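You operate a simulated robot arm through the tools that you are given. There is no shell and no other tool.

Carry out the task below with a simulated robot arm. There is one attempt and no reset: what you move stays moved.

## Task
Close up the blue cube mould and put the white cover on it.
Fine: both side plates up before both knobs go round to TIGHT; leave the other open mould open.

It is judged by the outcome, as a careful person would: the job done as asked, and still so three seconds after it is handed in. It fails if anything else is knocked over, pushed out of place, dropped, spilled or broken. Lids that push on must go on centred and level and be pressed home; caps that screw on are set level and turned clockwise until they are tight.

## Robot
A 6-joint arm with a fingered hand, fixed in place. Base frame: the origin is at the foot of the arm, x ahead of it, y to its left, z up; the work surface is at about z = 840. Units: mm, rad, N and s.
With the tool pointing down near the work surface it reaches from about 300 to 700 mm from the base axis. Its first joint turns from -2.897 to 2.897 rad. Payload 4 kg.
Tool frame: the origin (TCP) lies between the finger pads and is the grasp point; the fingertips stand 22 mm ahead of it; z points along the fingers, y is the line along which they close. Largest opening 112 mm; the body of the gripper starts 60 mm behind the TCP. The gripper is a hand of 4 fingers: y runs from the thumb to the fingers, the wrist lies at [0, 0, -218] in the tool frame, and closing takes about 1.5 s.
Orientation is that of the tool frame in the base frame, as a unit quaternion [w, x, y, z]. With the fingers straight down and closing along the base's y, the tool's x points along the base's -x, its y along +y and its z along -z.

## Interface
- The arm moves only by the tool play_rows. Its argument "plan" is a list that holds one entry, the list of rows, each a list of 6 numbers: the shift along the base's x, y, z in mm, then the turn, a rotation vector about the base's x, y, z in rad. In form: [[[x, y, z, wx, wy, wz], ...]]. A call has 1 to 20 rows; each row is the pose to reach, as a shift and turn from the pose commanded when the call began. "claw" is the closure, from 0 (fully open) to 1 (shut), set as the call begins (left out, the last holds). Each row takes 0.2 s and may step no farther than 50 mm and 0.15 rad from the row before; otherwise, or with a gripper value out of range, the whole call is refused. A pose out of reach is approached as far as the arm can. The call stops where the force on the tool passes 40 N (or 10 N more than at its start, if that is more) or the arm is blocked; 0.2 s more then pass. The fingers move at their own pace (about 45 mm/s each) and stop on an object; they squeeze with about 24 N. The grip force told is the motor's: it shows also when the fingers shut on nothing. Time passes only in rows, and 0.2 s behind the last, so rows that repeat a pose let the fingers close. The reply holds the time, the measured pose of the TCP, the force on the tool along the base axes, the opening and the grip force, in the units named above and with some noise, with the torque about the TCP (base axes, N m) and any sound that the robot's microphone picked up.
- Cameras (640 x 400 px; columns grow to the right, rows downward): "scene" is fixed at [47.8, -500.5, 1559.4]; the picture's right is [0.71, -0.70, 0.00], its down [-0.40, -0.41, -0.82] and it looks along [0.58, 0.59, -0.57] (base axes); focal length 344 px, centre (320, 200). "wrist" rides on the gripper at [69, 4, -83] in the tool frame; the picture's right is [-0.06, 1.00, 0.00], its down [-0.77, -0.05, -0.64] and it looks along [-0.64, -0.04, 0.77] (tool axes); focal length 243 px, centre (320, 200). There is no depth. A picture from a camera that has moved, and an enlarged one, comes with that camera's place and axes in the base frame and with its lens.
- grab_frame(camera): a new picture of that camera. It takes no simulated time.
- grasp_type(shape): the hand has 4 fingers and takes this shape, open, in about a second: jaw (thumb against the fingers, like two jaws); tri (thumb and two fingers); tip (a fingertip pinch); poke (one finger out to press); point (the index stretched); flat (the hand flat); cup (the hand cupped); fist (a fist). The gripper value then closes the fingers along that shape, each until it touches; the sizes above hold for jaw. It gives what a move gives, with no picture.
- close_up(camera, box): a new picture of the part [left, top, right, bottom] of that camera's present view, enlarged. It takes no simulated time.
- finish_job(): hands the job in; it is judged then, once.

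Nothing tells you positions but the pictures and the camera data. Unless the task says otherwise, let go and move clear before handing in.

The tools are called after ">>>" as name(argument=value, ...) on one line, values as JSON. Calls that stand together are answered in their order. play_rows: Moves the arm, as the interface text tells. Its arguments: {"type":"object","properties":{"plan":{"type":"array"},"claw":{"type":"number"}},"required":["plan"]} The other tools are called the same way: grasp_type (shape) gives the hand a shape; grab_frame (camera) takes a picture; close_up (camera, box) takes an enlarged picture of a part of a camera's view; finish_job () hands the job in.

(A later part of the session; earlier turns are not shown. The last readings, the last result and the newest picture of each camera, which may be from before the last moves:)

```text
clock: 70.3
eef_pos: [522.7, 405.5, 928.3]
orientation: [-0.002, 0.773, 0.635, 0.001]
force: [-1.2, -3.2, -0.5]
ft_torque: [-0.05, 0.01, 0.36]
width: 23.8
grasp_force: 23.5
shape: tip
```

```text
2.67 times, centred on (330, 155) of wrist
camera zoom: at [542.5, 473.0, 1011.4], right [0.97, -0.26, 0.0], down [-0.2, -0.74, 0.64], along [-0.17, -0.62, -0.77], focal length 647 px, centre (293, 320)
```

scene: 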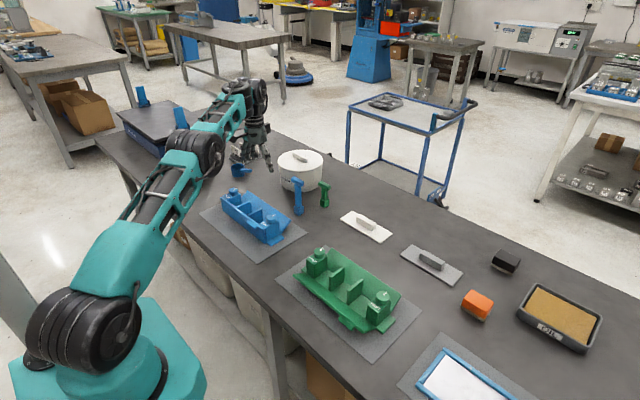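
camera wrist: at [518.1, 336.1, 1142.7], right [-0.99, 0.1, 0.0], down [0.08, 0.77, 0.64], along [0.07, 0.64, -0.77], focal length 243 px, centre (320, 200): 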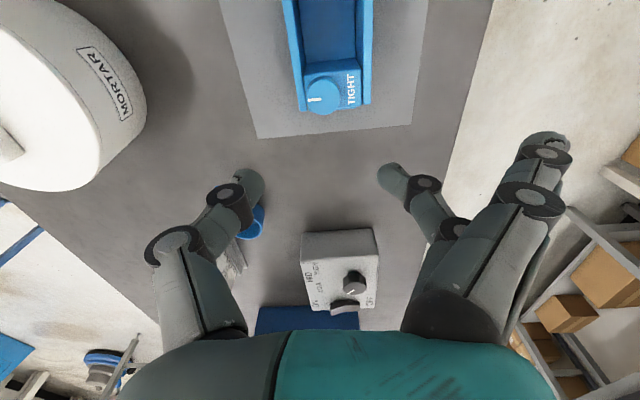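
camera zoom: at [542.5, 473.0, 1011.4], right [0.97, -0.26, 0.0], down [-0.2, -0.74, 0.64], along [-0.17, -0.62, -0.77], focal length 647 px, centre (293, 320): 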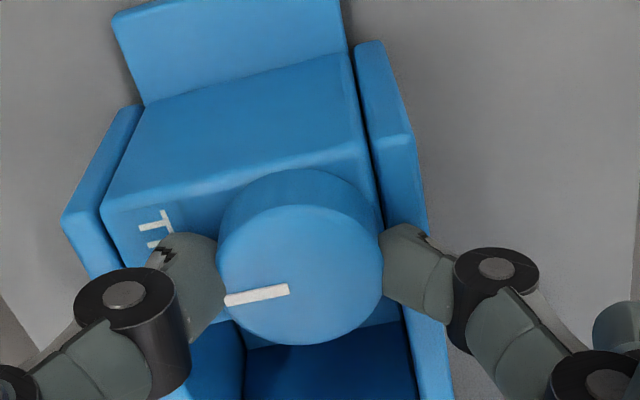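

Knob 2 is against its stop as well, at 0.36 N·m. I release, rise, and check both knobs and plates.

>>> play_rows(plan=[[[0, 0, 0, 0, 0, 0], [0, 0, 0, 0, 0, 0], [0, 0, 0, 0, 0, 0], [0, 0, 10, 0, 0, 0], [0, 0, 30, 0, 0, 0], [0, 0, 70, 0, 0, 0], [0, 0, 110, 0, 0, 0], [0, 0, 140, 0, 0, 0], [0, 0, 140, 0, 0, 0]]], claw=0.5)

>>> grab_frame(camera="wrist")

>>> close_up(camera="wrist", box=[220, 60, 420, 185])

>>> close_up(camera="scene", box=[210, 170, 300, 250])

```text
clock: 72.3
eef_pos: [522.6, 404.9, 1068.1]
orientation: [-0.002, 0.773, 0.634, 0.002]
force: [-0.5, 1.0, -0.8]
ft_torque: [0.04, 0.0, -0.02]
width: 55.3
grasp_force: 0.2
shape: tip
```

```text
taken
camera wrist: at [541.6, 472.4, 1152.1], right [0.97, -0.26, 0.0], down [-0.2, -0.74, 0.64], along [-0.17, -0.62, -0.77], focal length 243 px, centre (320, 200)
```

wrist: 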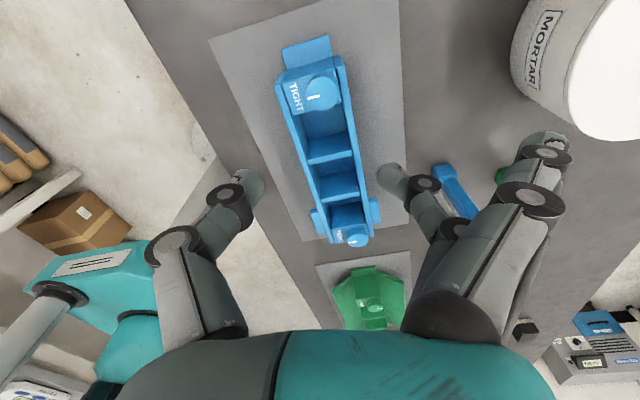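

```text
3.20 times, centred on (320, 122) of wrist
camera zoom: at [541.6, 472.4, 1152.1], right [0.97, -0.26, 0.0], down [-0.2, -0.74, 0.64], along [-0.17, -0.62, -0.77], focal length 776 px, centre (320, 448)
```

zoom: 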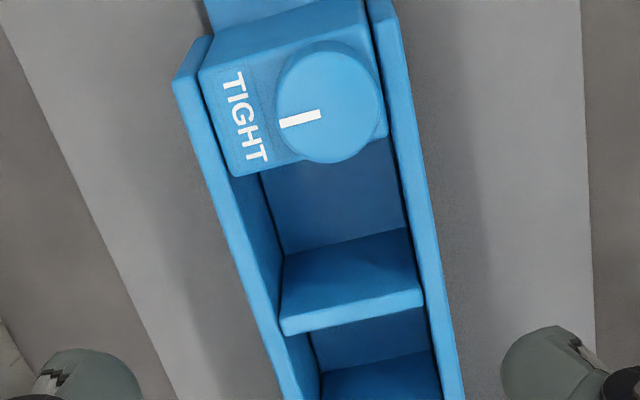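

```text
5.00 times, centred on (255, 210) of scene
camera zoom: at [47.8, -500.5, 1559.4], right [0.71, -0.7, 0.0], down [-0.4, -0.41, -0.82], along [0.58, 0.59, -0.57], focal length 1721 px, centre (645, 150)
```

zoom: 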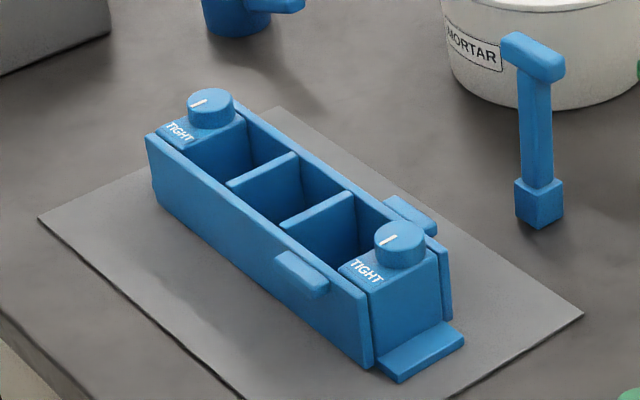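

Both knobs are on TIGHT and both plates are up. Next is the white cover: I unwind the wrist and move toward it to look closely.

>>> play_rows(plan=[[[0, -20, 10, 0, 0, 0.14], [0, -45, 20, 0, 0, 0.28], [0, -75, 20, 0, 0, 0.42], [0, -105, 20, 0, 0, 0.56], [5, -140, 20, 0, 0, 0.7], [10, -175, 20, 0, 0, 0.84], [20, -210, 20, 0, 0, 0.98], [30, -245, 20, 0, 0, 1.12], [40, -280, 20, 0, 0, 1.26], [50, -315, 20, 0, 0, 1.4], [60, -345, 20, 0, 0, 1.54], [70, -370, 20, 0, 0, 1.68], [78, -380, 20, 0, 0, 1.765], [78, -380, 20, 0, 0, 1.765]]], claw=0)

>>> grab_frame(camera="wrist")

>>> grab_frame(camera="scene")

```text
clock: 75.3
eef_pos: [601.0, 26.9, 1088.2]
orientation: [-0.002, 0.001, 1.0, 0.0]
force: [-0.8, -1.1, -1.1]
ft_torque: [0.01, -0.01, -0.05]
width: 112.1
grasp_force: 0.1
shape: tip
```

```text
taken
camera wrist: at [533.5, 31.0, 1171.3], right [0.07, 1.0, 0.0], down [0.77, -0.05, 0.64], along [0.64, -0.04, -0.77], focal length 243 px, centre (320, 200)
```

wrist: 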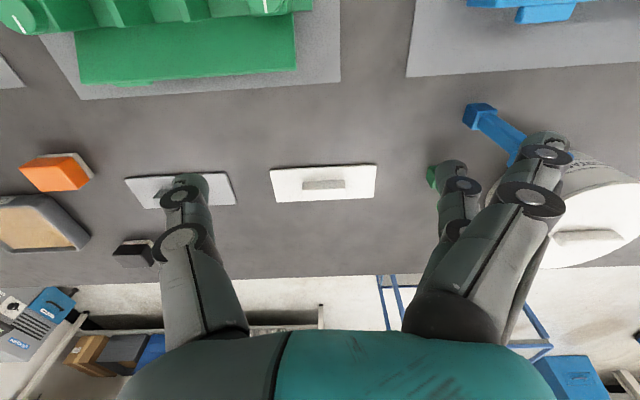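

```text
taken
```

scene: 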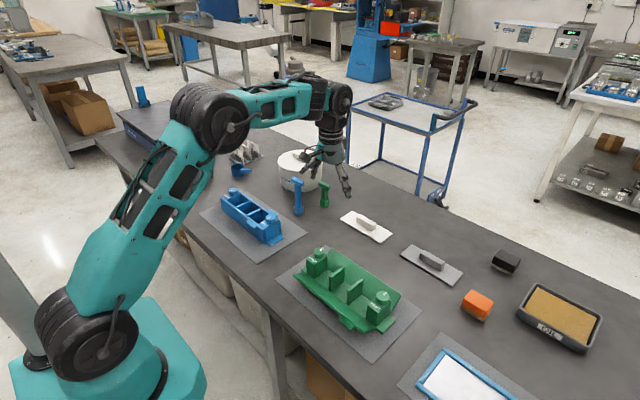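

>>> close_up(camera="wrist", box=[240, 130, 400, 230])

>>> close_up(camera="scene", box=[325, 195, 405, 255])

```text
4.00 times, centred on (320, 180) of wrist
camera zoom: at [533.5, 31.0, 1171.3], right [0.07, 1.0, 0.0], down [0.77, -0.05, 0.64], along [0.64, -0.04, -0.77], focal length 970 px, centre (320, 280)
```

zoom: 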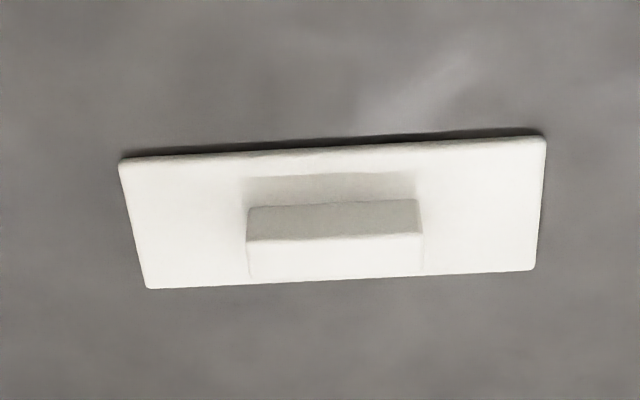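

```text
6.67 times, centred on (365, 225) of scene
camera zoom: at [47.8, -500.5, 1559.4], right [0.71, -0.7, 0.0], down [-0.4, -0.41, -0.82], along [0.58, 0.59, -0.57], focal length 2294 px, centre (20, 33)
```

zoom: 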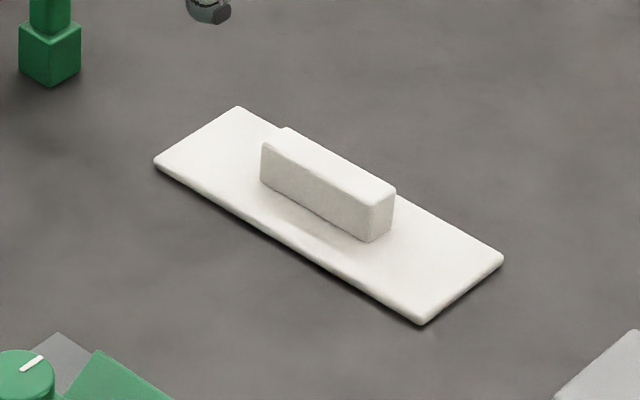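

The cover is about 167 × 66 mm, centred near (769, 22) and square to the axes, with a 69 × 14 mm handle. It is beyond vertical reach, so I tilt the fingers outward, take the handle by its two ends, and bring it nearer first.

>>> play_rows(plan=[[[25, -1, -20, 0, -0.08, 0], [55, -2, -45, 0, -0.18, 0], [85, -3, -70, 0, -0.28, 0], [115, -4, -95, 0, -0.38, 0], [140, -4.5, -115, 0, -0.4, 0], [160, -4.5, -138, 0, -0.4, 0], [160, -4.5, -138, 0, -0.4, 0]]])

>>> grab_frame(camera="wrist")

>>> close_up(camera="scene", box=[280, 130, 440, 260])

```text
clock: 76.9
eef_pos: [763.8, 20.4, 949.5]
orientation: [0.196, 0.001, 0.981, 0.0]
force: [-0.4, -0.8, -0.2]
ft_torque: [-0.01, 0.01, -0.02]
width: 111.9
grasp_force: 0.0
shape: tip
```

```text
taken
camera wrist: at [666.9, 26.1, 999.9], right [0.06, 1.0, 0.02], down [0.46, -0.05, 0.89], along [0.89, -0.04, -0.46], focal length 243 px, centre (320, 200)
```

wrist: 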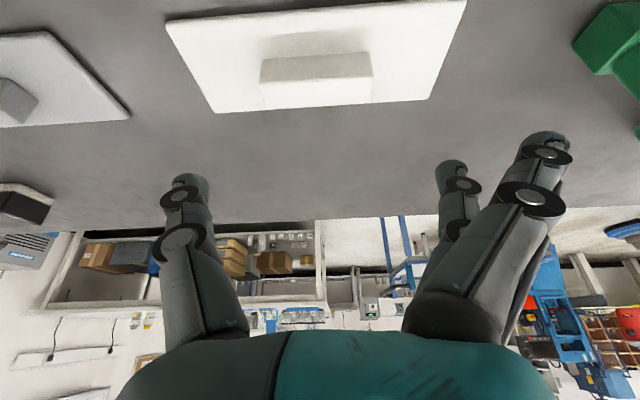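

```text
3.08 times, centred on (360, 195) of scene
camera zoom: at [47.8, -500.5, 1559.4], right [0.71, -0.7, 0.0], down [-0.4, -0.41, -0.82], along [0.58, 0.59, -0.57], focal length 1059 px, centre (197, 215)
```

zoom: 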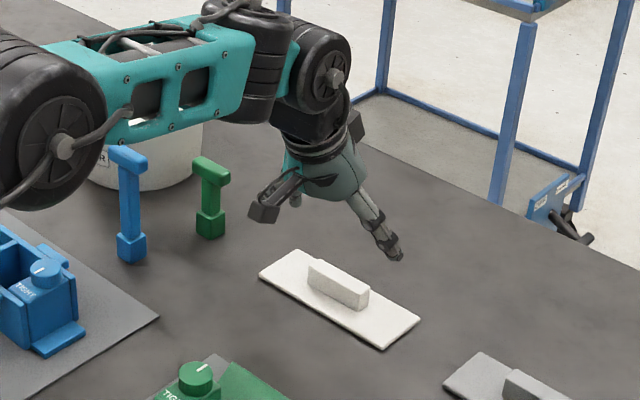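

>>> play_rows(plan=[[[-1, 0, -25, 0, 0, 0], [-2, 0, -50, 0, 0, 0], [-2, 0, -65, 0, 0, 0], [-2, 0, -73, 0, 0, 0], [-2, 0, -73, 0, 0, 0]]])

>>> grab_frame(camera="wrist")

>>> close_up(camera="scene", box=[310, 170, 420, 260])

```text
clock: 78.1
eef_pos: [760.7, 21.6, 877.4]
orientation: [0.197, 0.002, 0.98, -0.001]
force: [-0.4, -0.1, 0.1]
ft_torque: [0.0, 0.0, -0.02]
width: 111.8
grasp_force: 0.1
shape: tip
```

```text
taken
camera wrist: at [664.3, 26.6, 927.6], right [0.06, 1.0, 0.02], down [0.46, -0.05, 0.89], along [0.89, -0.04, -0.46], focal length 243 px, centre (320, 200)
```

wrist: 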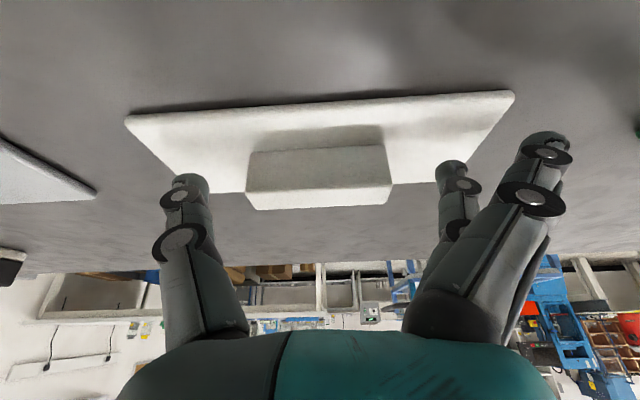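

```text
4.44 times, centred on (365, 215) of scene
camera zoom: at [47.8, -500.5, 1559.4], right [0.71, -0.7, 0.0], down [-0.4, -0.41, -0.82], along [0.58, 0.59, -0.57], focal length 1529 px, centre (120, 133)
```

zoom: 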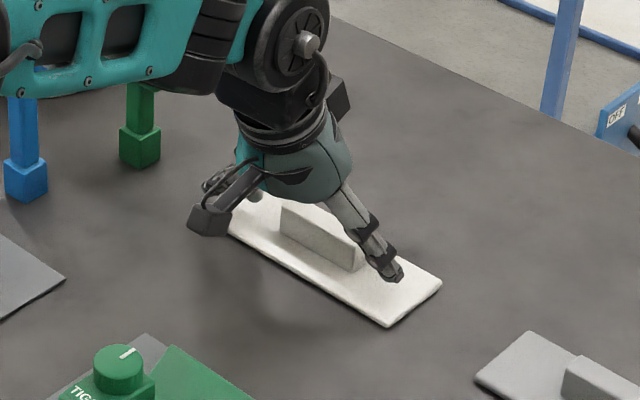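

>>> play_rows(plan=[[[0, 0, 0, 0, 0, 0], [0, 0, 0, 0, 0, 0], [0, 0, 0, 0, 0, 0], [0, 0, 0, 0, 0, 0], [0, 0, 0, 0, 0, 0], [0, 0, 0, 0, 0, 0], [0, 0, 0, 0, 0, 0]]], claw=1)

>>> grab_frame(camera="wrist")

>>> close_up(camera="scene", box=[310, 170, 420, 260])

```text
clock: 79.7
eef_pos: [759.7, 20.6, 877.2]
orientation: [0.196, 0.002, 0.981, -0.001]
force: [0.0, 0.5, 0.4]
ft_torque: [-0.02, 0.02, -0.03]
width: 63.7
grasp_force: 23.8
shape: tip
```

```text
taken
camera wrist: at [664.2, 26.6, 927.6], right [0.06, 1.0, 0.02], down [0.46, -0.05, 0.89], along [0.89, -0.04, -0.46], focal length 243 px, centre (320, 200)
```

wrist: 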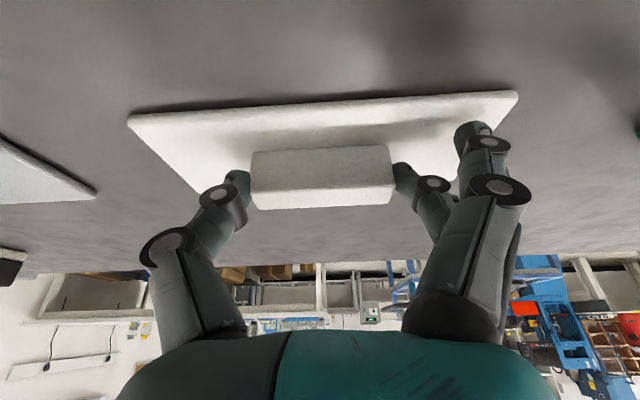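

```text
4.44 times, centred on (365, 215) of scene
camera zoom: at [47.8, -500.5, 1559.4], right [0.71, -0.7, 0.0], down [-0.4, -0.41, -0.82], along [0.58, 0.59, -0.57], focal length 1529 px, centre (120, 133)
```

zoom: 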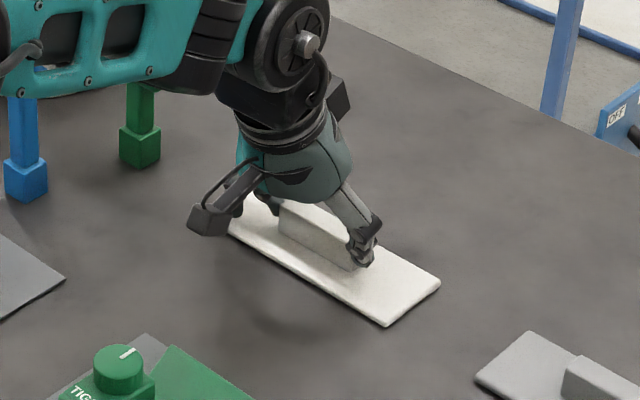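

The handle is held at both ends. I lift it slightly and check that it hangs level.

>>> play_rows(plan=[[[0, 0, 5, 0, 0, 0], [0, 0, 12, 0, 0, 0], [0, 0, 25, 0, 0, 0], [0, 0, 25, 0, 0, 0]]])

>>> close_up(camera="scene", box=[310, 170, 420, 260])

>>> grab_frame(camera="wrist")

```text
clock: 80.7
eef_pos: [760.6, 21.1, 903.0]
orientation: [0.196, 0.002, 0.981, -0.001]
force: [-0.6, -0.8, -1.1]
ft_torque: [-0.02, 0.03, -0.03]
width: 63.8
grasp_force: 24.0
shape: tip
```

```text
4.44 times, centred on (365, 215) of scene
camera zoom: at [47.8, -500.5, 1559.4], right [0.71, -0.7, 0.0], down [-0.4, -0.41, -0.82], along [0.58, 0.59, -0.57], focal length 1529 px, centre (120, 133)
```

zoom: 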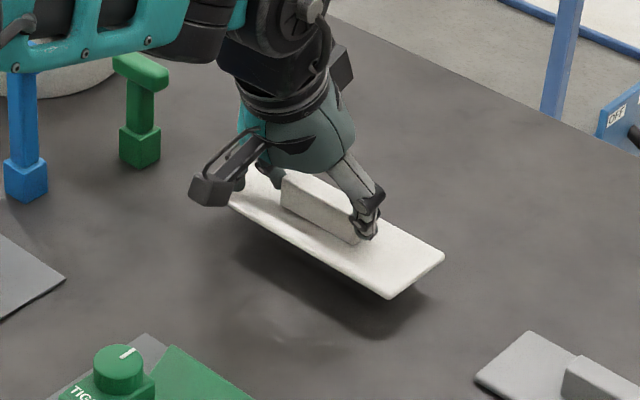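

```text
taken
camera wrist: at [664.4, 26.7, 952.4], right [0.06, 1.0, 0.02], down [0.46, -0.05, 0.89], along [0.89, -0.04, -0.46], focal length 243 px, centre (320, 200)
```

wrist: 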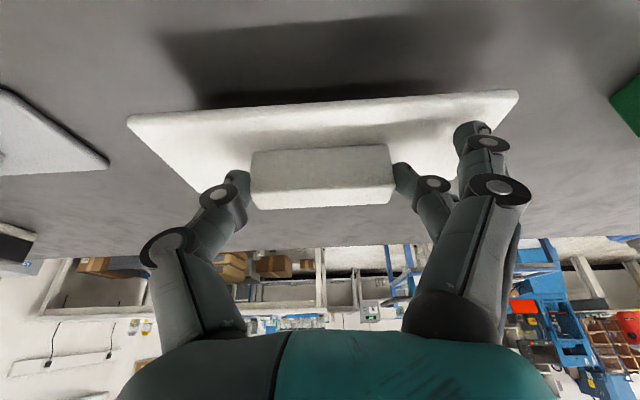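

It is steady and level, so I carry it as it is: up to clear everything, in toward the base, then across over the blue mould at (515, 301).

>>> play_rows(plan=[[[0, 0, 20, 0, 0, 0], [0, 0, 50, 0, 0, 0], [0, 0, 80, 0, 0, 0], [-20, 0, 105, 0, 0, 0], [-45, 0, 117, 0, 0, 0], [-75, 0, 117, 0, 0, 0], [-105, 5, 117, 0, 0, 0], [-135, 15, 117, 0, 0, 0], [-165, 30, 117, 0, 0, 0], [-195, 45, 117, 0, 0, 0], [-220, 65, 117, 0, 0, 0], [-240, 90, 117, 0, 0, 0], [-253.7, 115, 117, 0, 0, 0], [-253.7, 145, 117, 0, 0, 0], [-253.7, 175, 117, 0, 0, 0], [-253.7, 205, 117, 0, 0, 0], [-253.7, 235, 117, 0, 0, 0], [-253.7, 260, 117, 0, 0, 0], [-253.7, 277.3, 117, 0, 0, 0], [-253.7, 277.3, 117, 0, 0, 0]]])

>>> grab_frame(camera="wrist")

>>> close_up(camera="scene", box=[180, 110, 320, 250])

```text
clock: 84.9
eef_pos: [504.9, 297.8, 1018.0]
orientation: [0.197, 0.003, 0.98, 0.0]
force: [0.7, -0.1, -1.6]
ft_torque: [-0.02, 0.04, -0.03]
width: 63.6
grasp_force: 24.1
shape: tip
```

```text
taken
camera wrist: at [410.2, 304.0, 1069.3], right [0.06, 1.0, 0.02], down [0.46, -0.05, 0.89], along [0.89, -0.04, -0.46], focal length 243 px, centre (320, 200)
```

wrist: 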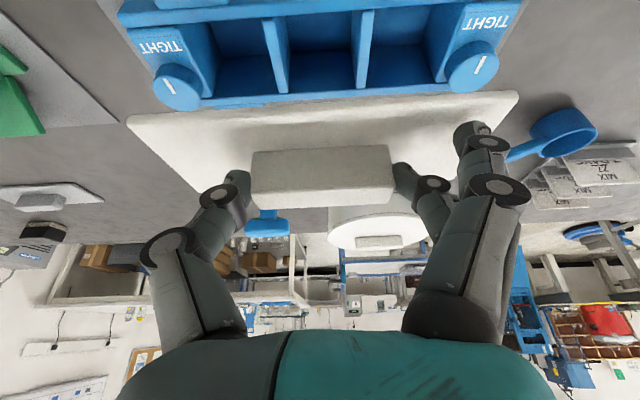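

```text
2.86 times, centred on (250, 180) of scene
camera zoom: at [47.8, -500.5, 1559.4], right [0.71, -0.7, 0.0], down [-0.4, -0.41, -0.82], along [0.58, 0.59, -0.57], focal length 983 px, centre (520, 257)
```

zoom: 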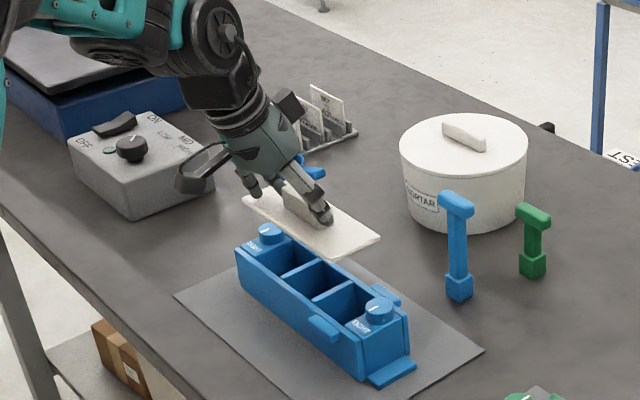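

>>> play_rows(plan=[[[0, 0.5, -20, 0, 0, 0], [0, 1, -40, 0, 0, 0], [0, 1, -57, 0, 0, 0], [0, 1, -57, 0, 0, 0]]])

>>> grab_frame(camera="wrist")

>>> close_up(camera="wrist", box=[90, 60, 560, 230])

>>> close_up(camera="scene", box=[205, 155, 295, 245])

```text
clock: 85.9
eef_pos: [506.1, 298.5, 961.2]
orientation: [0.196, 0.002, 0.981, 0.0]
force: [0.5, 0.1, -1.2]
ft_torque: [0.01, 0.01, 0.0]
width: 63.7
grasp_force: 23.6
shape: tip
```

```text
taken
camera wrist: at [410.7, 304.6, 1012.1], right [0.06, 1.0, 0.02], down [0.46, -0.05, 0.89], along [0.89, -0.04, -0.46], focal length 243 px, centre (320, 200)
```

wrist: 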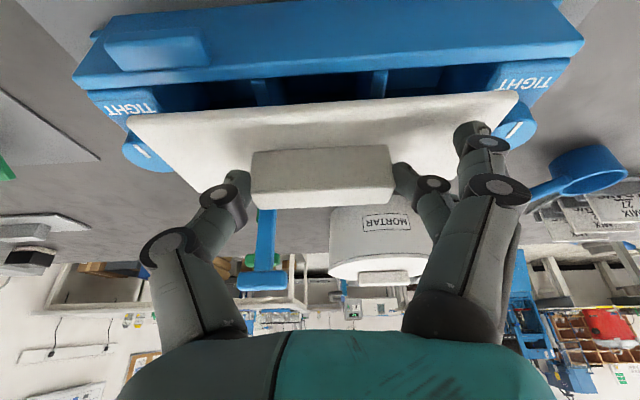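

```text
1.36 times, centred on (325, 145) of wrist
camera zoom: at [410.7, 304.6, 1012.1], right [0.06, 1.0, 0.02], down [0.46, -0.05, 0.89], along [0.89, -0.04, -0.46], focal length 330 px, centre (313, 275)
```

zoom: 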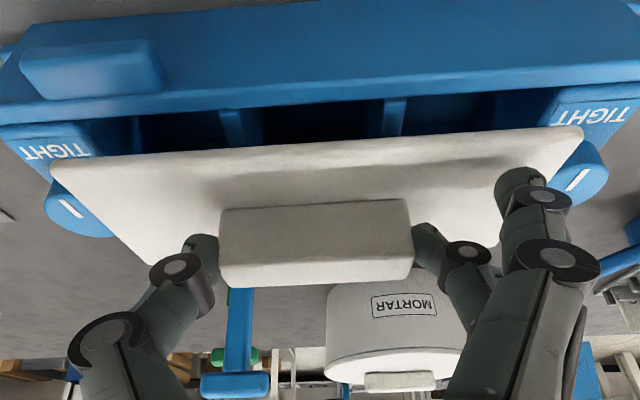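

```text
4.44 times, centred on (250, 200) of scene
camera zoom: at [47.8, -500.5, 1559.4], right [0.71, -0.7, 0.0], down [-0.4, -0.41, -0.82], along [0.58, 0.59, -0.57], focal length 1529 px, centre (631, 200)
```

zoom: 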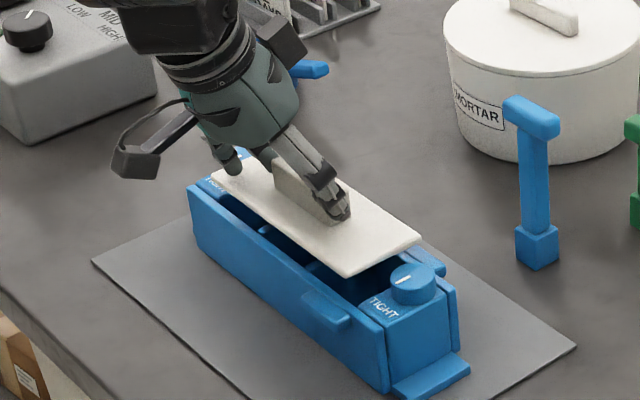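

>>> play_rows(plan=[[[0.5, 0.8, -4, 0, 0, 0], [1, 1.5, -8, 0, 0, 0], [1, 1.5, -12, 0, 0, 0], [1, 1.5, -14, 0, 0, 0], [1, 1.5, -14, 0, 0, 0]]])

>>> close_up(camera="wrist", box=[90, 60, 560, 230])

>>> close_up(camera="scene", box=[215, 165, 295, 235])

```text
clock: 87.1
eef_pos: [507.2, 301.1, 949.3]
orientation: [0.196, 0.002, 0.981, 0.0]
force: [-0.5, -0.5, -1.0]
ft_torque: [0.01, -0.04, 0.02]
width: 63.8
grasp_force: 23.7
shape: tip
```

```text
1.36 times, centred on (325, 145) of wrist
camera zoom: at [411.9, 306.0, 998.2], right [0.06, 1.0, 0.02], down [0.46, -0.05, 0.89], along [0.89, -0.04, -0.46], focal length 330 px, centre (313, 275)
```

zoom: 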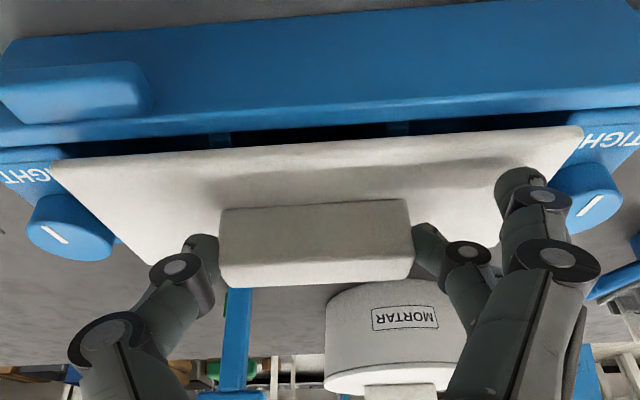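

```text
5.71 times, centred on (255, 200) of scene
camera zoom: at [47.8, -500.5, 1559.4], right [0.71, -0.7, 0.0], down [-0.4, -0.41, -0.82], along [0.58, 0.59, -0.57], focal length 1966 px, centre (691, 200)
```

zoom: 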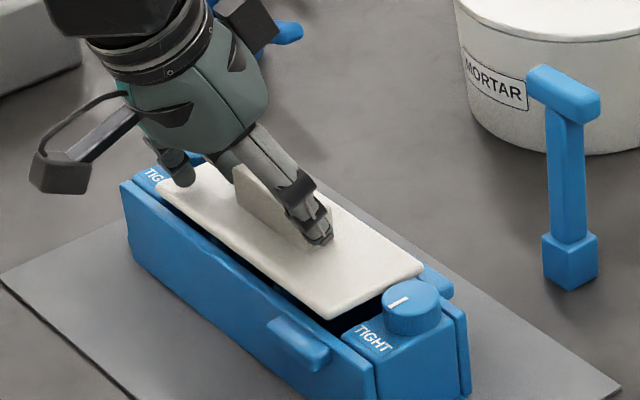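

>>> play_rows(plan=[[[0, 0, -1.5, 0, 0, 0], [0, 0, -3, 0, 0, 0], [0, 0, -4.5, 0, 0, 0], [0, 0, -6, 0, 0, 0], [0, 0, -6, 0, 0, 0]]])

>>> close_up(camera="wrist", box=[90, 60, 560, 230])

>>> close_up(camera="scene", box=[215, 165, 295, 235])

```text
clock: 88.3
eef_pos: [506.3, 300.6, 941.6]
orientation: [0.196, 0.001, 0.981, 0.001]
force: [-0.3, 0.2, -1.3]
ft_torque: [0.0, -0.03, 0.0]
width: 63.6
grasp_force: 24.1
shape: tip
```

```text
1.36 times, centred on (325, 145) of wrist
camera zoom: at [411.6, 306.2, 992.4], right [0.06, 1.0, 0.02], down [0.46, -0.05, 0.89], along [0.89, -0.04, -0.46], focal length 330 px, centre (313, 275)
```

zoom: 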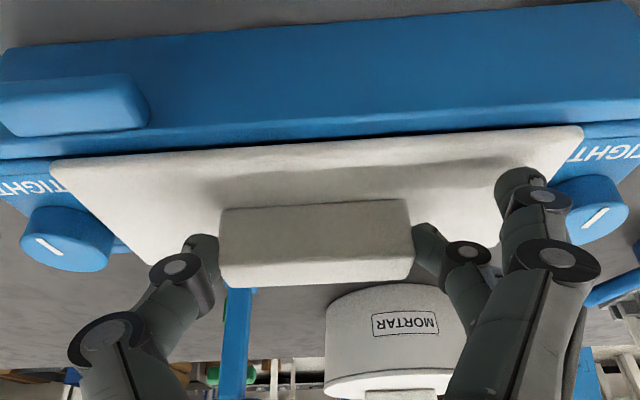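

```text
5.71 times, centred on (255, 200) of scene
camera zoom: at [47.8, -500.5, 1559.4], right [0.71, -0.7, 0.0], down [-0.4, -0.41, -0.82], along [0.58, 0.59, -0.57], focal length 1966 px, centre (691, 200)
```

zoom: 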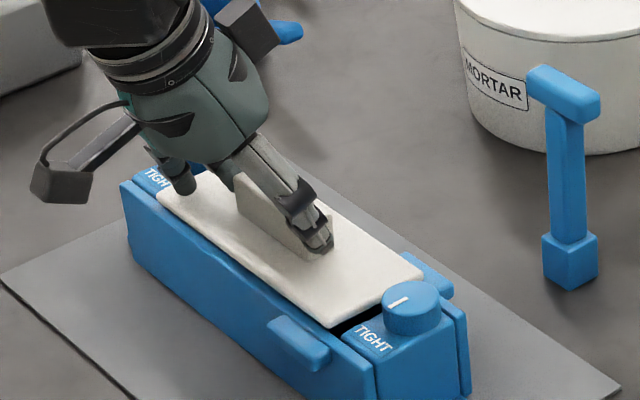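

>>> close_up(camera="scene", box=[230, 185, 285, 230])

>>> close_up(camera="wrist", box=[95, 100, 255, 200])

>>> close_up(camera="wrist", box=[420, 90, 560, 180])

```text
8.89 times, centred on (258, 208) of scene
camera zoom: at [47.8, -500.5, 1559.4], right [0.71, -0.7, 0.0], down [-0.4, -0.41, -0.82], along [0.58, 0.59, -0.57], focal length 3059 px, centre (876, 133)
```

zoom: 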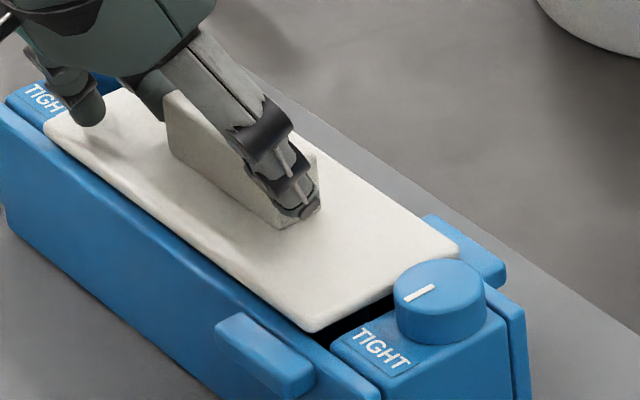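

```text
4.00 times, centred on (175, 150) of wrist
camera zoom: at [411.6, 306.2, 992.4], right [0.06, 1.0, 0.02], down [0.46, -0.05, 0.89], along [0.89, -0.04, -0.46], focal length 970 px, centre (900, 400)
```

zoom: 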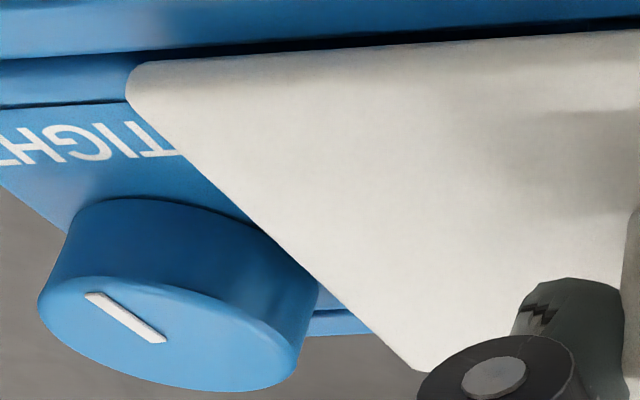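

```text
4.44 times, centred on (490, 135) of wrist
camera zoom: at [411.6, 306.2, 992.4], right [0.06, 1.0, 0.02], down [0.46, -0.05, 0.89], along [0.89, -0.04, -0.46], focal length 1078 px, centre (-436, 489)
```

zoom: 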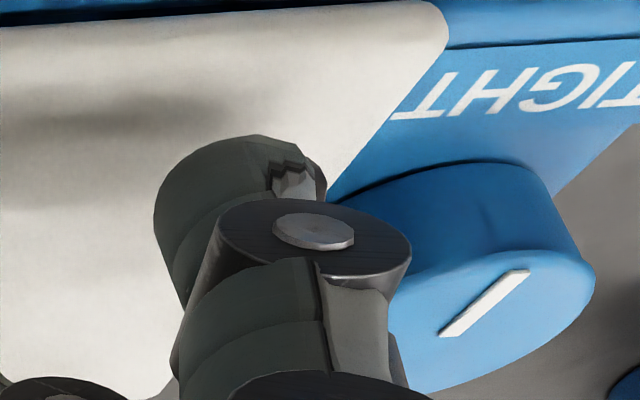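

The cover is centred between the knobs and over the plates. I lower it until it rests.

>>> play_rows(plan=[[[0, 0, -1, 0, 0, 0], [0, 0, -2, 0, 0, 0], [0, 0, -3, 0, 0, 0], [0, 0, -3, 0, 0, 0]]])

>>> close_up(camera="scene", box=[230, 185, 285, 230])

>>> close_up(camera="wrist", box=[95, 100, 255, 200])

```text
clock: 89.3
eef_pos: [508.0, 302.0, 939.5]
orientation: [0.197, 0.001, 0.98, 0.0]
force: [-2.7, -2.5, 15.4]
ft_torque: [-0.14, -0.05, -0.05]
width: 63.1
grasp_force: 23.8
shape: tip
```

```text
8.89 times, centred on (258, 208) of scene
camera zoom: at [47.8, -500.5, 1559.4], right [0.71, -0.7, 0.0], down [-0.4, -0.41, -0.82], along [0.58, 0.59, -0.57], focal length 3059 px, centre (876, 133)
```

zoom: 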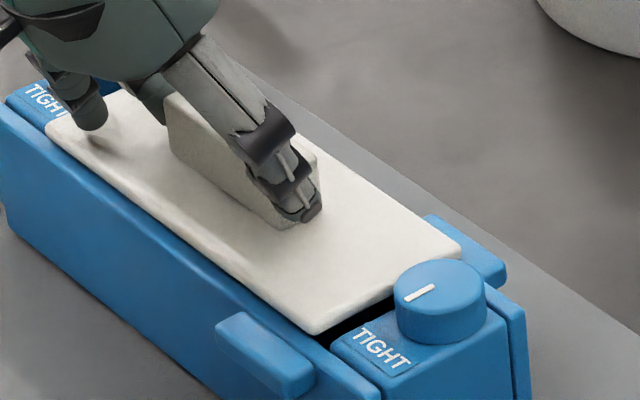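

```text
4.00 times, centred on (175, 150) of wrist
camera zoom: at [412.2, 306.4, 989.9], right [0.06, 1.0, 0.03], down [0.46, -0.05, 0.89], along [0.89, -0.04, -0.46], focal length 970 px, centre (900, 400)
```

zoom: 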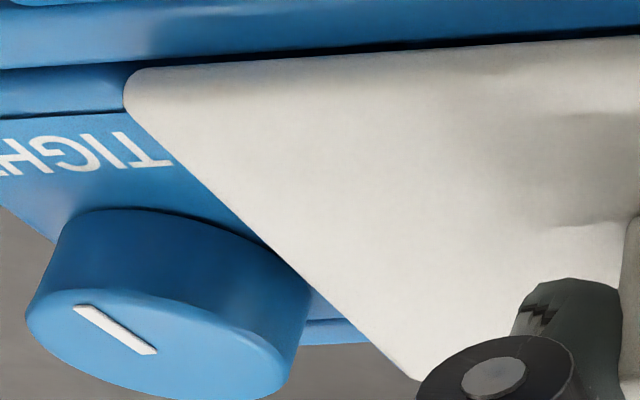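

It rests on the mould with a firm 15 N. I ease off slightly, open the fingers and lift away to inspect.

>>> play_rows(plan=[[[0, 0, 0.8, 0, 0, 0], [0, 0, 0.8, 0, 0, 0], [0, 0, 0.8, 0, 0, 0], [0, 0, 0.8, 0, 0, 0], [0, 0, 0.8, 0, 0, 0]]], claw=0.22)

>>> grab_frame(camera="wrist")

>>> close_up(camera="scene", box=[215, 165, 295, 235])

```text
clock: 90.5
eef_pos: [507.1, 300.2, 939.3]
orientation: [0.196, 0.003, 0.981, -0.001]
force: [0.4, -0.3, 0.6]
ft_torque: [0.04, -0.02, -0.02]
width: 86.9
grasp_force: 0.1
shape: tip
```

```text
taken
camera wrist: at [411.9, 306.2, 990.0], right [0.06, 1.0, 0.02], down [0.46, -0.05, 0.89], along [0.89, -0.04, -0.46], focal length 243 px, centre (320, 200)
```

wrist: 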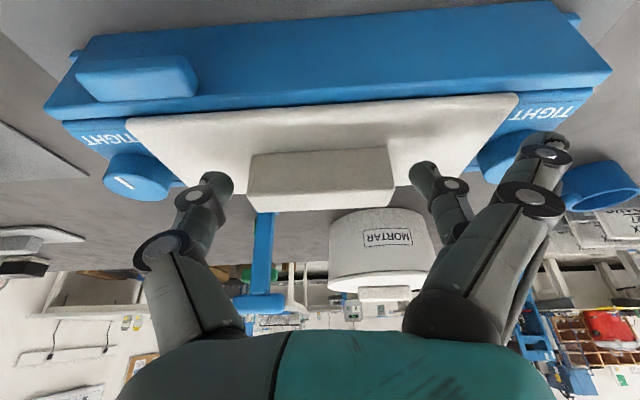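

```text
5.71 times, centred on (255, 200) of scene
camera zoom: at [47.8, -500.5, 1559.4], right [0.71, -0.7, 0.0], down [-0.4, -0.41, -0.82], along [0.58, 0.59, -0.57], focal length 1966 px, centre (691, 200)
```

zoom: 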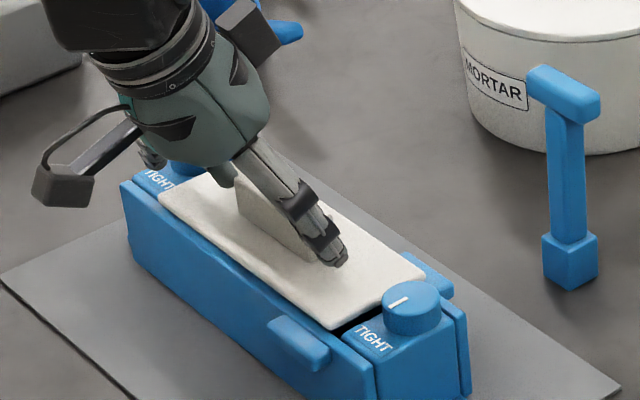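

>>> play_rows(plan=[[[0, 0, 8, 0, 0, 0], [0, 0, 30, 0, 0, 0], [0, 0, 60, 0, 0, 0], [-15, 0, 90, 0, 0.1, 0], [-40, 0, 105, 0, 0.2, 0], [-70, 0, 110, 0, 0.3, 0], [-100, 0, 110, 0, 0.4, 0], [-120, 0, 110, 0, 0.4, 0], [-120, 0, 110, 0, 0.4, 0]]])

>>> grab_frame(camera="wrist")

>>> close_up(camera="wrist", box=[200, 80, 440, 230])

>>> close_up(camera="scene", box=[215, 165, 295, 235])

```text
clock: 92.5
eef_pos: [386.9, 300.2, 1051.9]
orientation: [-0.002, 0.002, 1.0, -0.002]
force: [0.1, 0.5, 0.0]
ft_torque: [0.02, 0.0, 0.01]
width: 87.2
grasp_force: 0.0
shape: tip
```

```text
taken
camera wrist: at [318.4, 305.6, 1134.2], right [0.07, 1.0, 0.0], down [0.77, -0.05, 0.64], along [0.64, -0.04, -0.77], focal length 243 px, centre (320, 200)
```

wrist: 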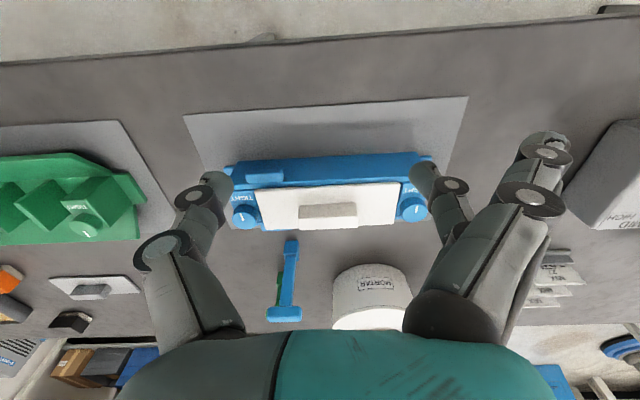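

```text
2.67 times, centred on (320, 155) of wrist
camera zoom: at [318.4, 305.6, 1134.2], right [0.07, 1.0, 0.0], down [0.77, -0.05, 0.64], along [0.64, -0.04, -0.77], focal length 647 px, centre (320, 320)
```

zoom: 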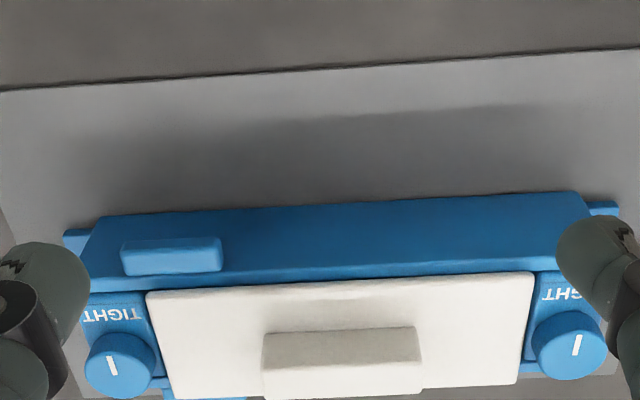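

```text
5.71 times, centred on (255, 200) of scene
camera zoom: at [47.8, -500.5, 1559.4], right [0.71, -0.7, 0.0], down [-0.4, -0.41, -0.82], along [0.58, 0.59, -0.57], focal length 1966 px, centre (691, 200)
```

zoom: 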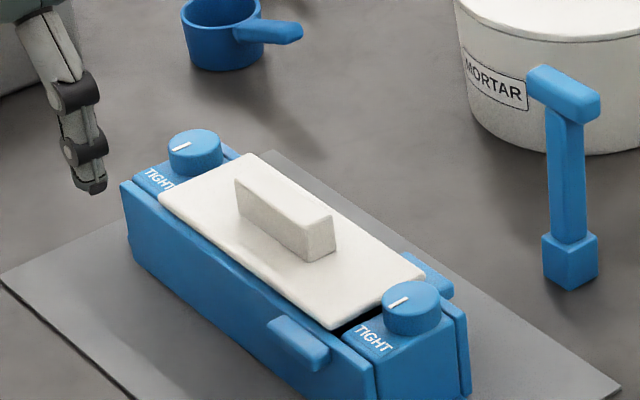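

>>> close_up(camera="scene", box=[225, 180, 265, 210])

>>> close_up(camera="scene", box=[250, 195, 290, 225])

>>> close_up(camera="wrist", box=[230, 170, 330, 235])

>>> close_up(camera="wrist", box=[330, 165, 430, 230])

```text
13.33 times, centred on (245, 195) of scene
camera zoom: at [47.8, -500.5, 1559.4], right [0.71, -0.7, 0.0], down [-0.4, -0.41, -0.82], along [0.58, 0.59, -0.57], focal length 4588 px, centre (1320, 267)
```

zoom: 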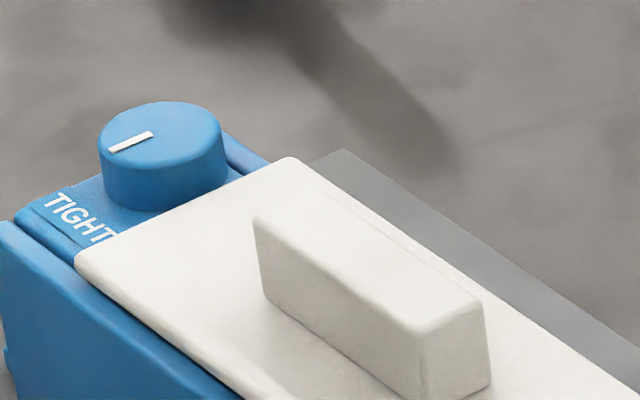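

```text
13.33 times, centred on (270, 210) of scene
camera zoom: at [47.8, -500.5, 1559.4], right [0.71, -0.7, 0.0], down [-0.4, -0.41, -0.82], along [0.58, 0.59, -0.57], focal length 4588 px, centre (987, 67)
```

zoom: 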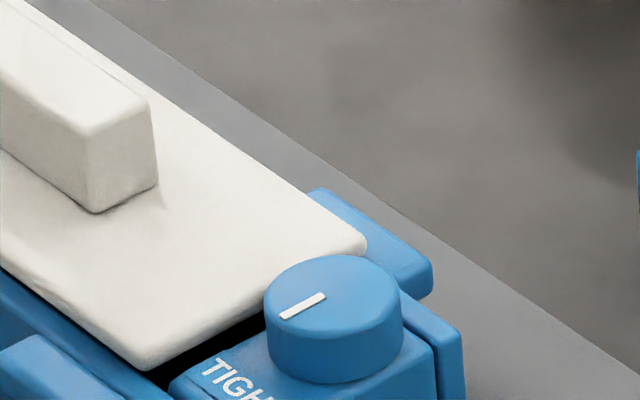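

```text
6.15 times, centred on (280, 202) of wrist
camera zoom: at [318.4, 305.6, 1134.2], right [0.07, 1.0, 0.0], down [0.77, -0.05, 0.64], along [0.64, -0.04, -0.77], focal length 1493 px, centre (566, 185)
```

zoom: 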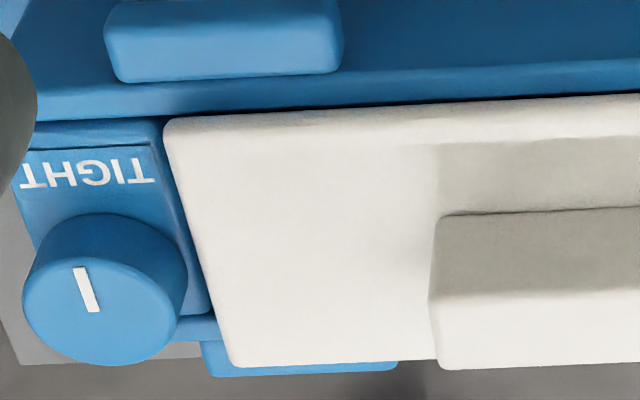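

```text
6.15 times, centred on (380, 198) of wrist
camera zoom: at [318.4, 305.6, 1134.2], right [0.07, 1.0, 0.0], down [0.77, -0.05, 0.64], along [0.64, -0.04, -0.77], focal length 1493 px, centre (-49, 215)
```

zoom: 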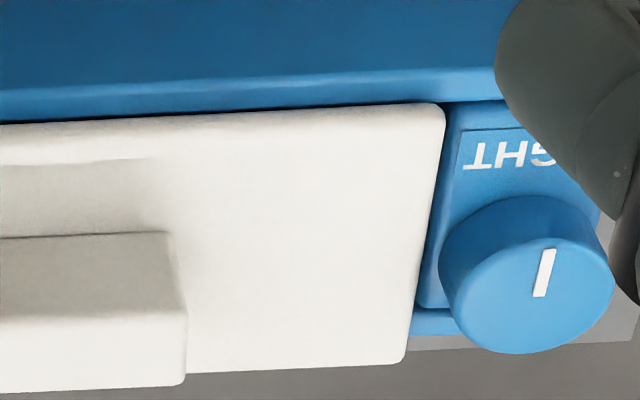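

The cover is level and well centred along y, but sits about 3 mm too far in +x: the near plate's top shows and the far one is overhung. I take the handle again, with the tool vertical this time, to nudge it in and press it down.

>>> play_rows(plan=[[[40, 1, 0, 0, 0, 0], [80, 1.7, 0, 0, 0, 0], [115, 1.7, 0, 0, 0, 0], [128.8, 1.7, -20, 0, 0, 0], [128.8, 1.7, -50, 0, 0, 0], [128.8, 1.7, -80, 0, 0, 0], [128.8, 1.7, -80, 0, 0, 0]]], claw=0.12)

>>> grab_frame(camera="wrist")

>>> close_up(camera="scene", box=[195, 135, 295, 235])

```text
clock: 94.1
eef_pos: [515.9, 301.3, 970.3]
orientation: [-0.002, 0.001, 1.0, -0.001]
force: [-0.6, 0.1, -0.1]
ft_torque: [-0.03, -0.02, 0.01]
width: 98.2
grasp_force: 0.1
shape: tip
```

```text
taken
camera wrist: at [448.1, 307.5, 1053.0], right [0.07, 1.0, 0.0], down [0.77, -0.05, 0.64], along [0.64, -0.04, -0.77], focal length 243 px, centre (320, 200)
```

wrist: 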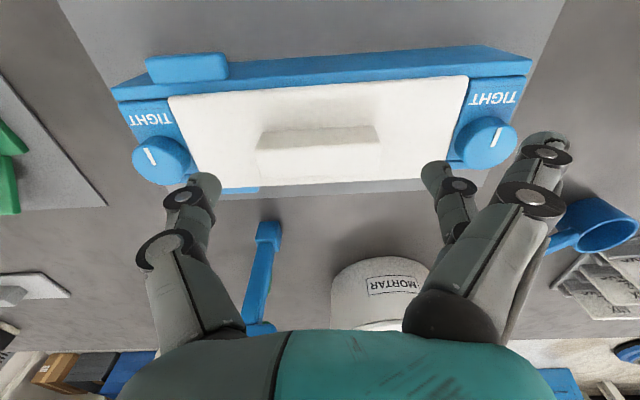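

```text
4.00 times, centred on (245, 185) of scene
camera zoom: at [47.8, -500.5, 1559.4], right [0.71, -0.7, 0.0], down [-0.4, -0.41, -0.82], along [0.58, 0.59, -0.57], focal length 1376 px, centre (620, 260)
```

zoom: 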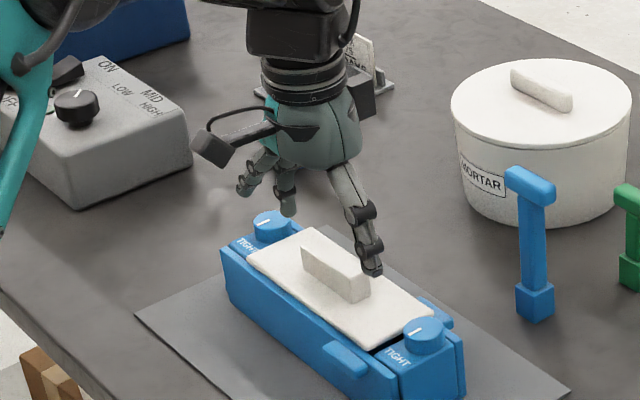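

>>> close_up(camera="wrist", box=[110, 40, 330, 200])

>>> close_up(camera="wrist", box=[320, 30, 540, 190])

```text
2.50 times, centred on (220, 120) of wrist
camera zoom: at [448.1, 307.5, 1053.0], right [0.07, 1.0, 0.0], down [0.77, -0.05, 0.64], along [0.64, -0.04, -0.77], focal length 606 px, centre (570, 400)
```

zoom: 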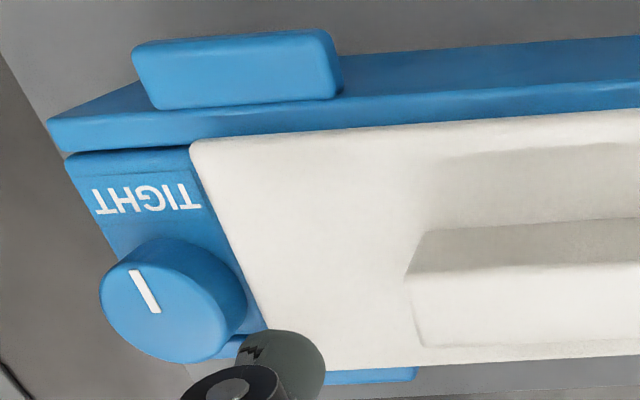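

```text
2.50 times, centred on (430, 110) of wrist
camera zoom: at [448.1, 307.5, 1053.0], right [0.07, 1.0, 0.0], down [0.77, -0.05, 0.64], along [0.64, -0.04, -0.77], focal length 606 px, centre (45, 425)
```

zoom: 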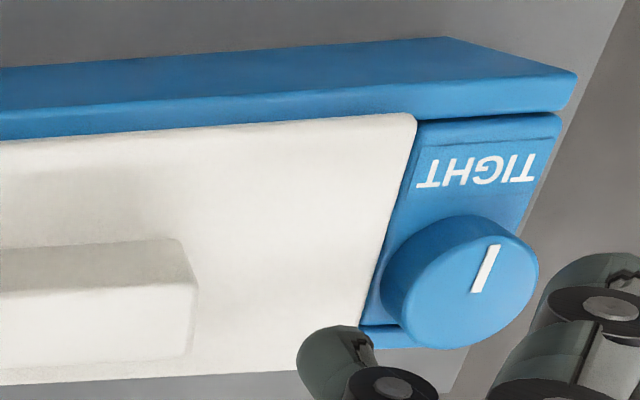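

From this view the cover is about 4 mm too far in +x. I go down and grip the handle ends.

>>> play_rows(plan=[[[0, 0, -12, 0, 0, 0], [0, 0, -24, 0, 0, 0], [0, 0, -33, 0, 0, 0], [0, 0, -33, 0, 0, 0]]])

>>> play_rows(plan=[[[0, 0, 0, 0, 0, 0], [0, 0, 0, 0, 0, 0], [0, 0, 0, 0, 0, 0], [0, 0, 0, 0, 0, 0], [0, 0, 0, 0, 0, 0], [0, 0, 0, 0, 0, 0]]], claw=1)

>>> grab_frame(camera="wrist")

>>> close_up(camera="scene", box=[215, 155, 295, 235])

```text
clock: 95.1
eef_pos: [517.2, 302.7, 936.9]
orientation: [-0.003, 0.001, 1.0, -0.001]
force: [0.2, -0.1, 0.5]
ft_torque: [-0.02, 0.04, 0.01]
width: 98.4
grasp_force: 0.0
shape: tip
```

```text
clock: 96.5
eef_pos: [516.3, 303.5, 936.1]
orientation: [-0.003, 0.001, 1.0, -0.001]
force: [0.7, 0.0, 0.1]
ft_torque: [0.01, -0.01, 0.0]
width: 63.8
grasp_force: 24.1
shape: tip
```

```text
taken
camera wrist: at [448.2, 308.0, 1020.1], right [0.07, 1.0, 0.0], down [0.77, -0.05, 0.64], along [0.64, -0.04, -0.77], focal length 243 px, centre (320, 200)
```

wrist: 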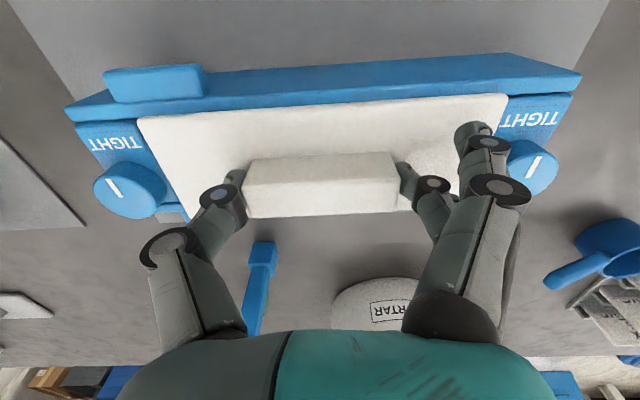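

```text
5.00 times, centred on (255, 195) of scene
camera zoom: at [47.8, -500.5, 1559.4], right [0.71, -0.7, 0.0], down [-0.4, -0.41, -0.82], along [0.58, 0.59, -0.57], focal length 1721 px, centre (645, 225)
```

zoom: 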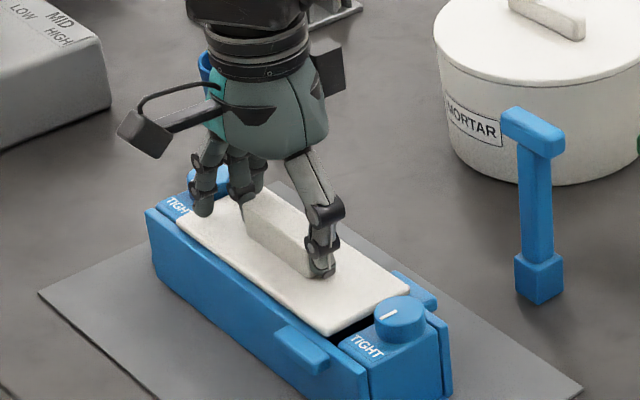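

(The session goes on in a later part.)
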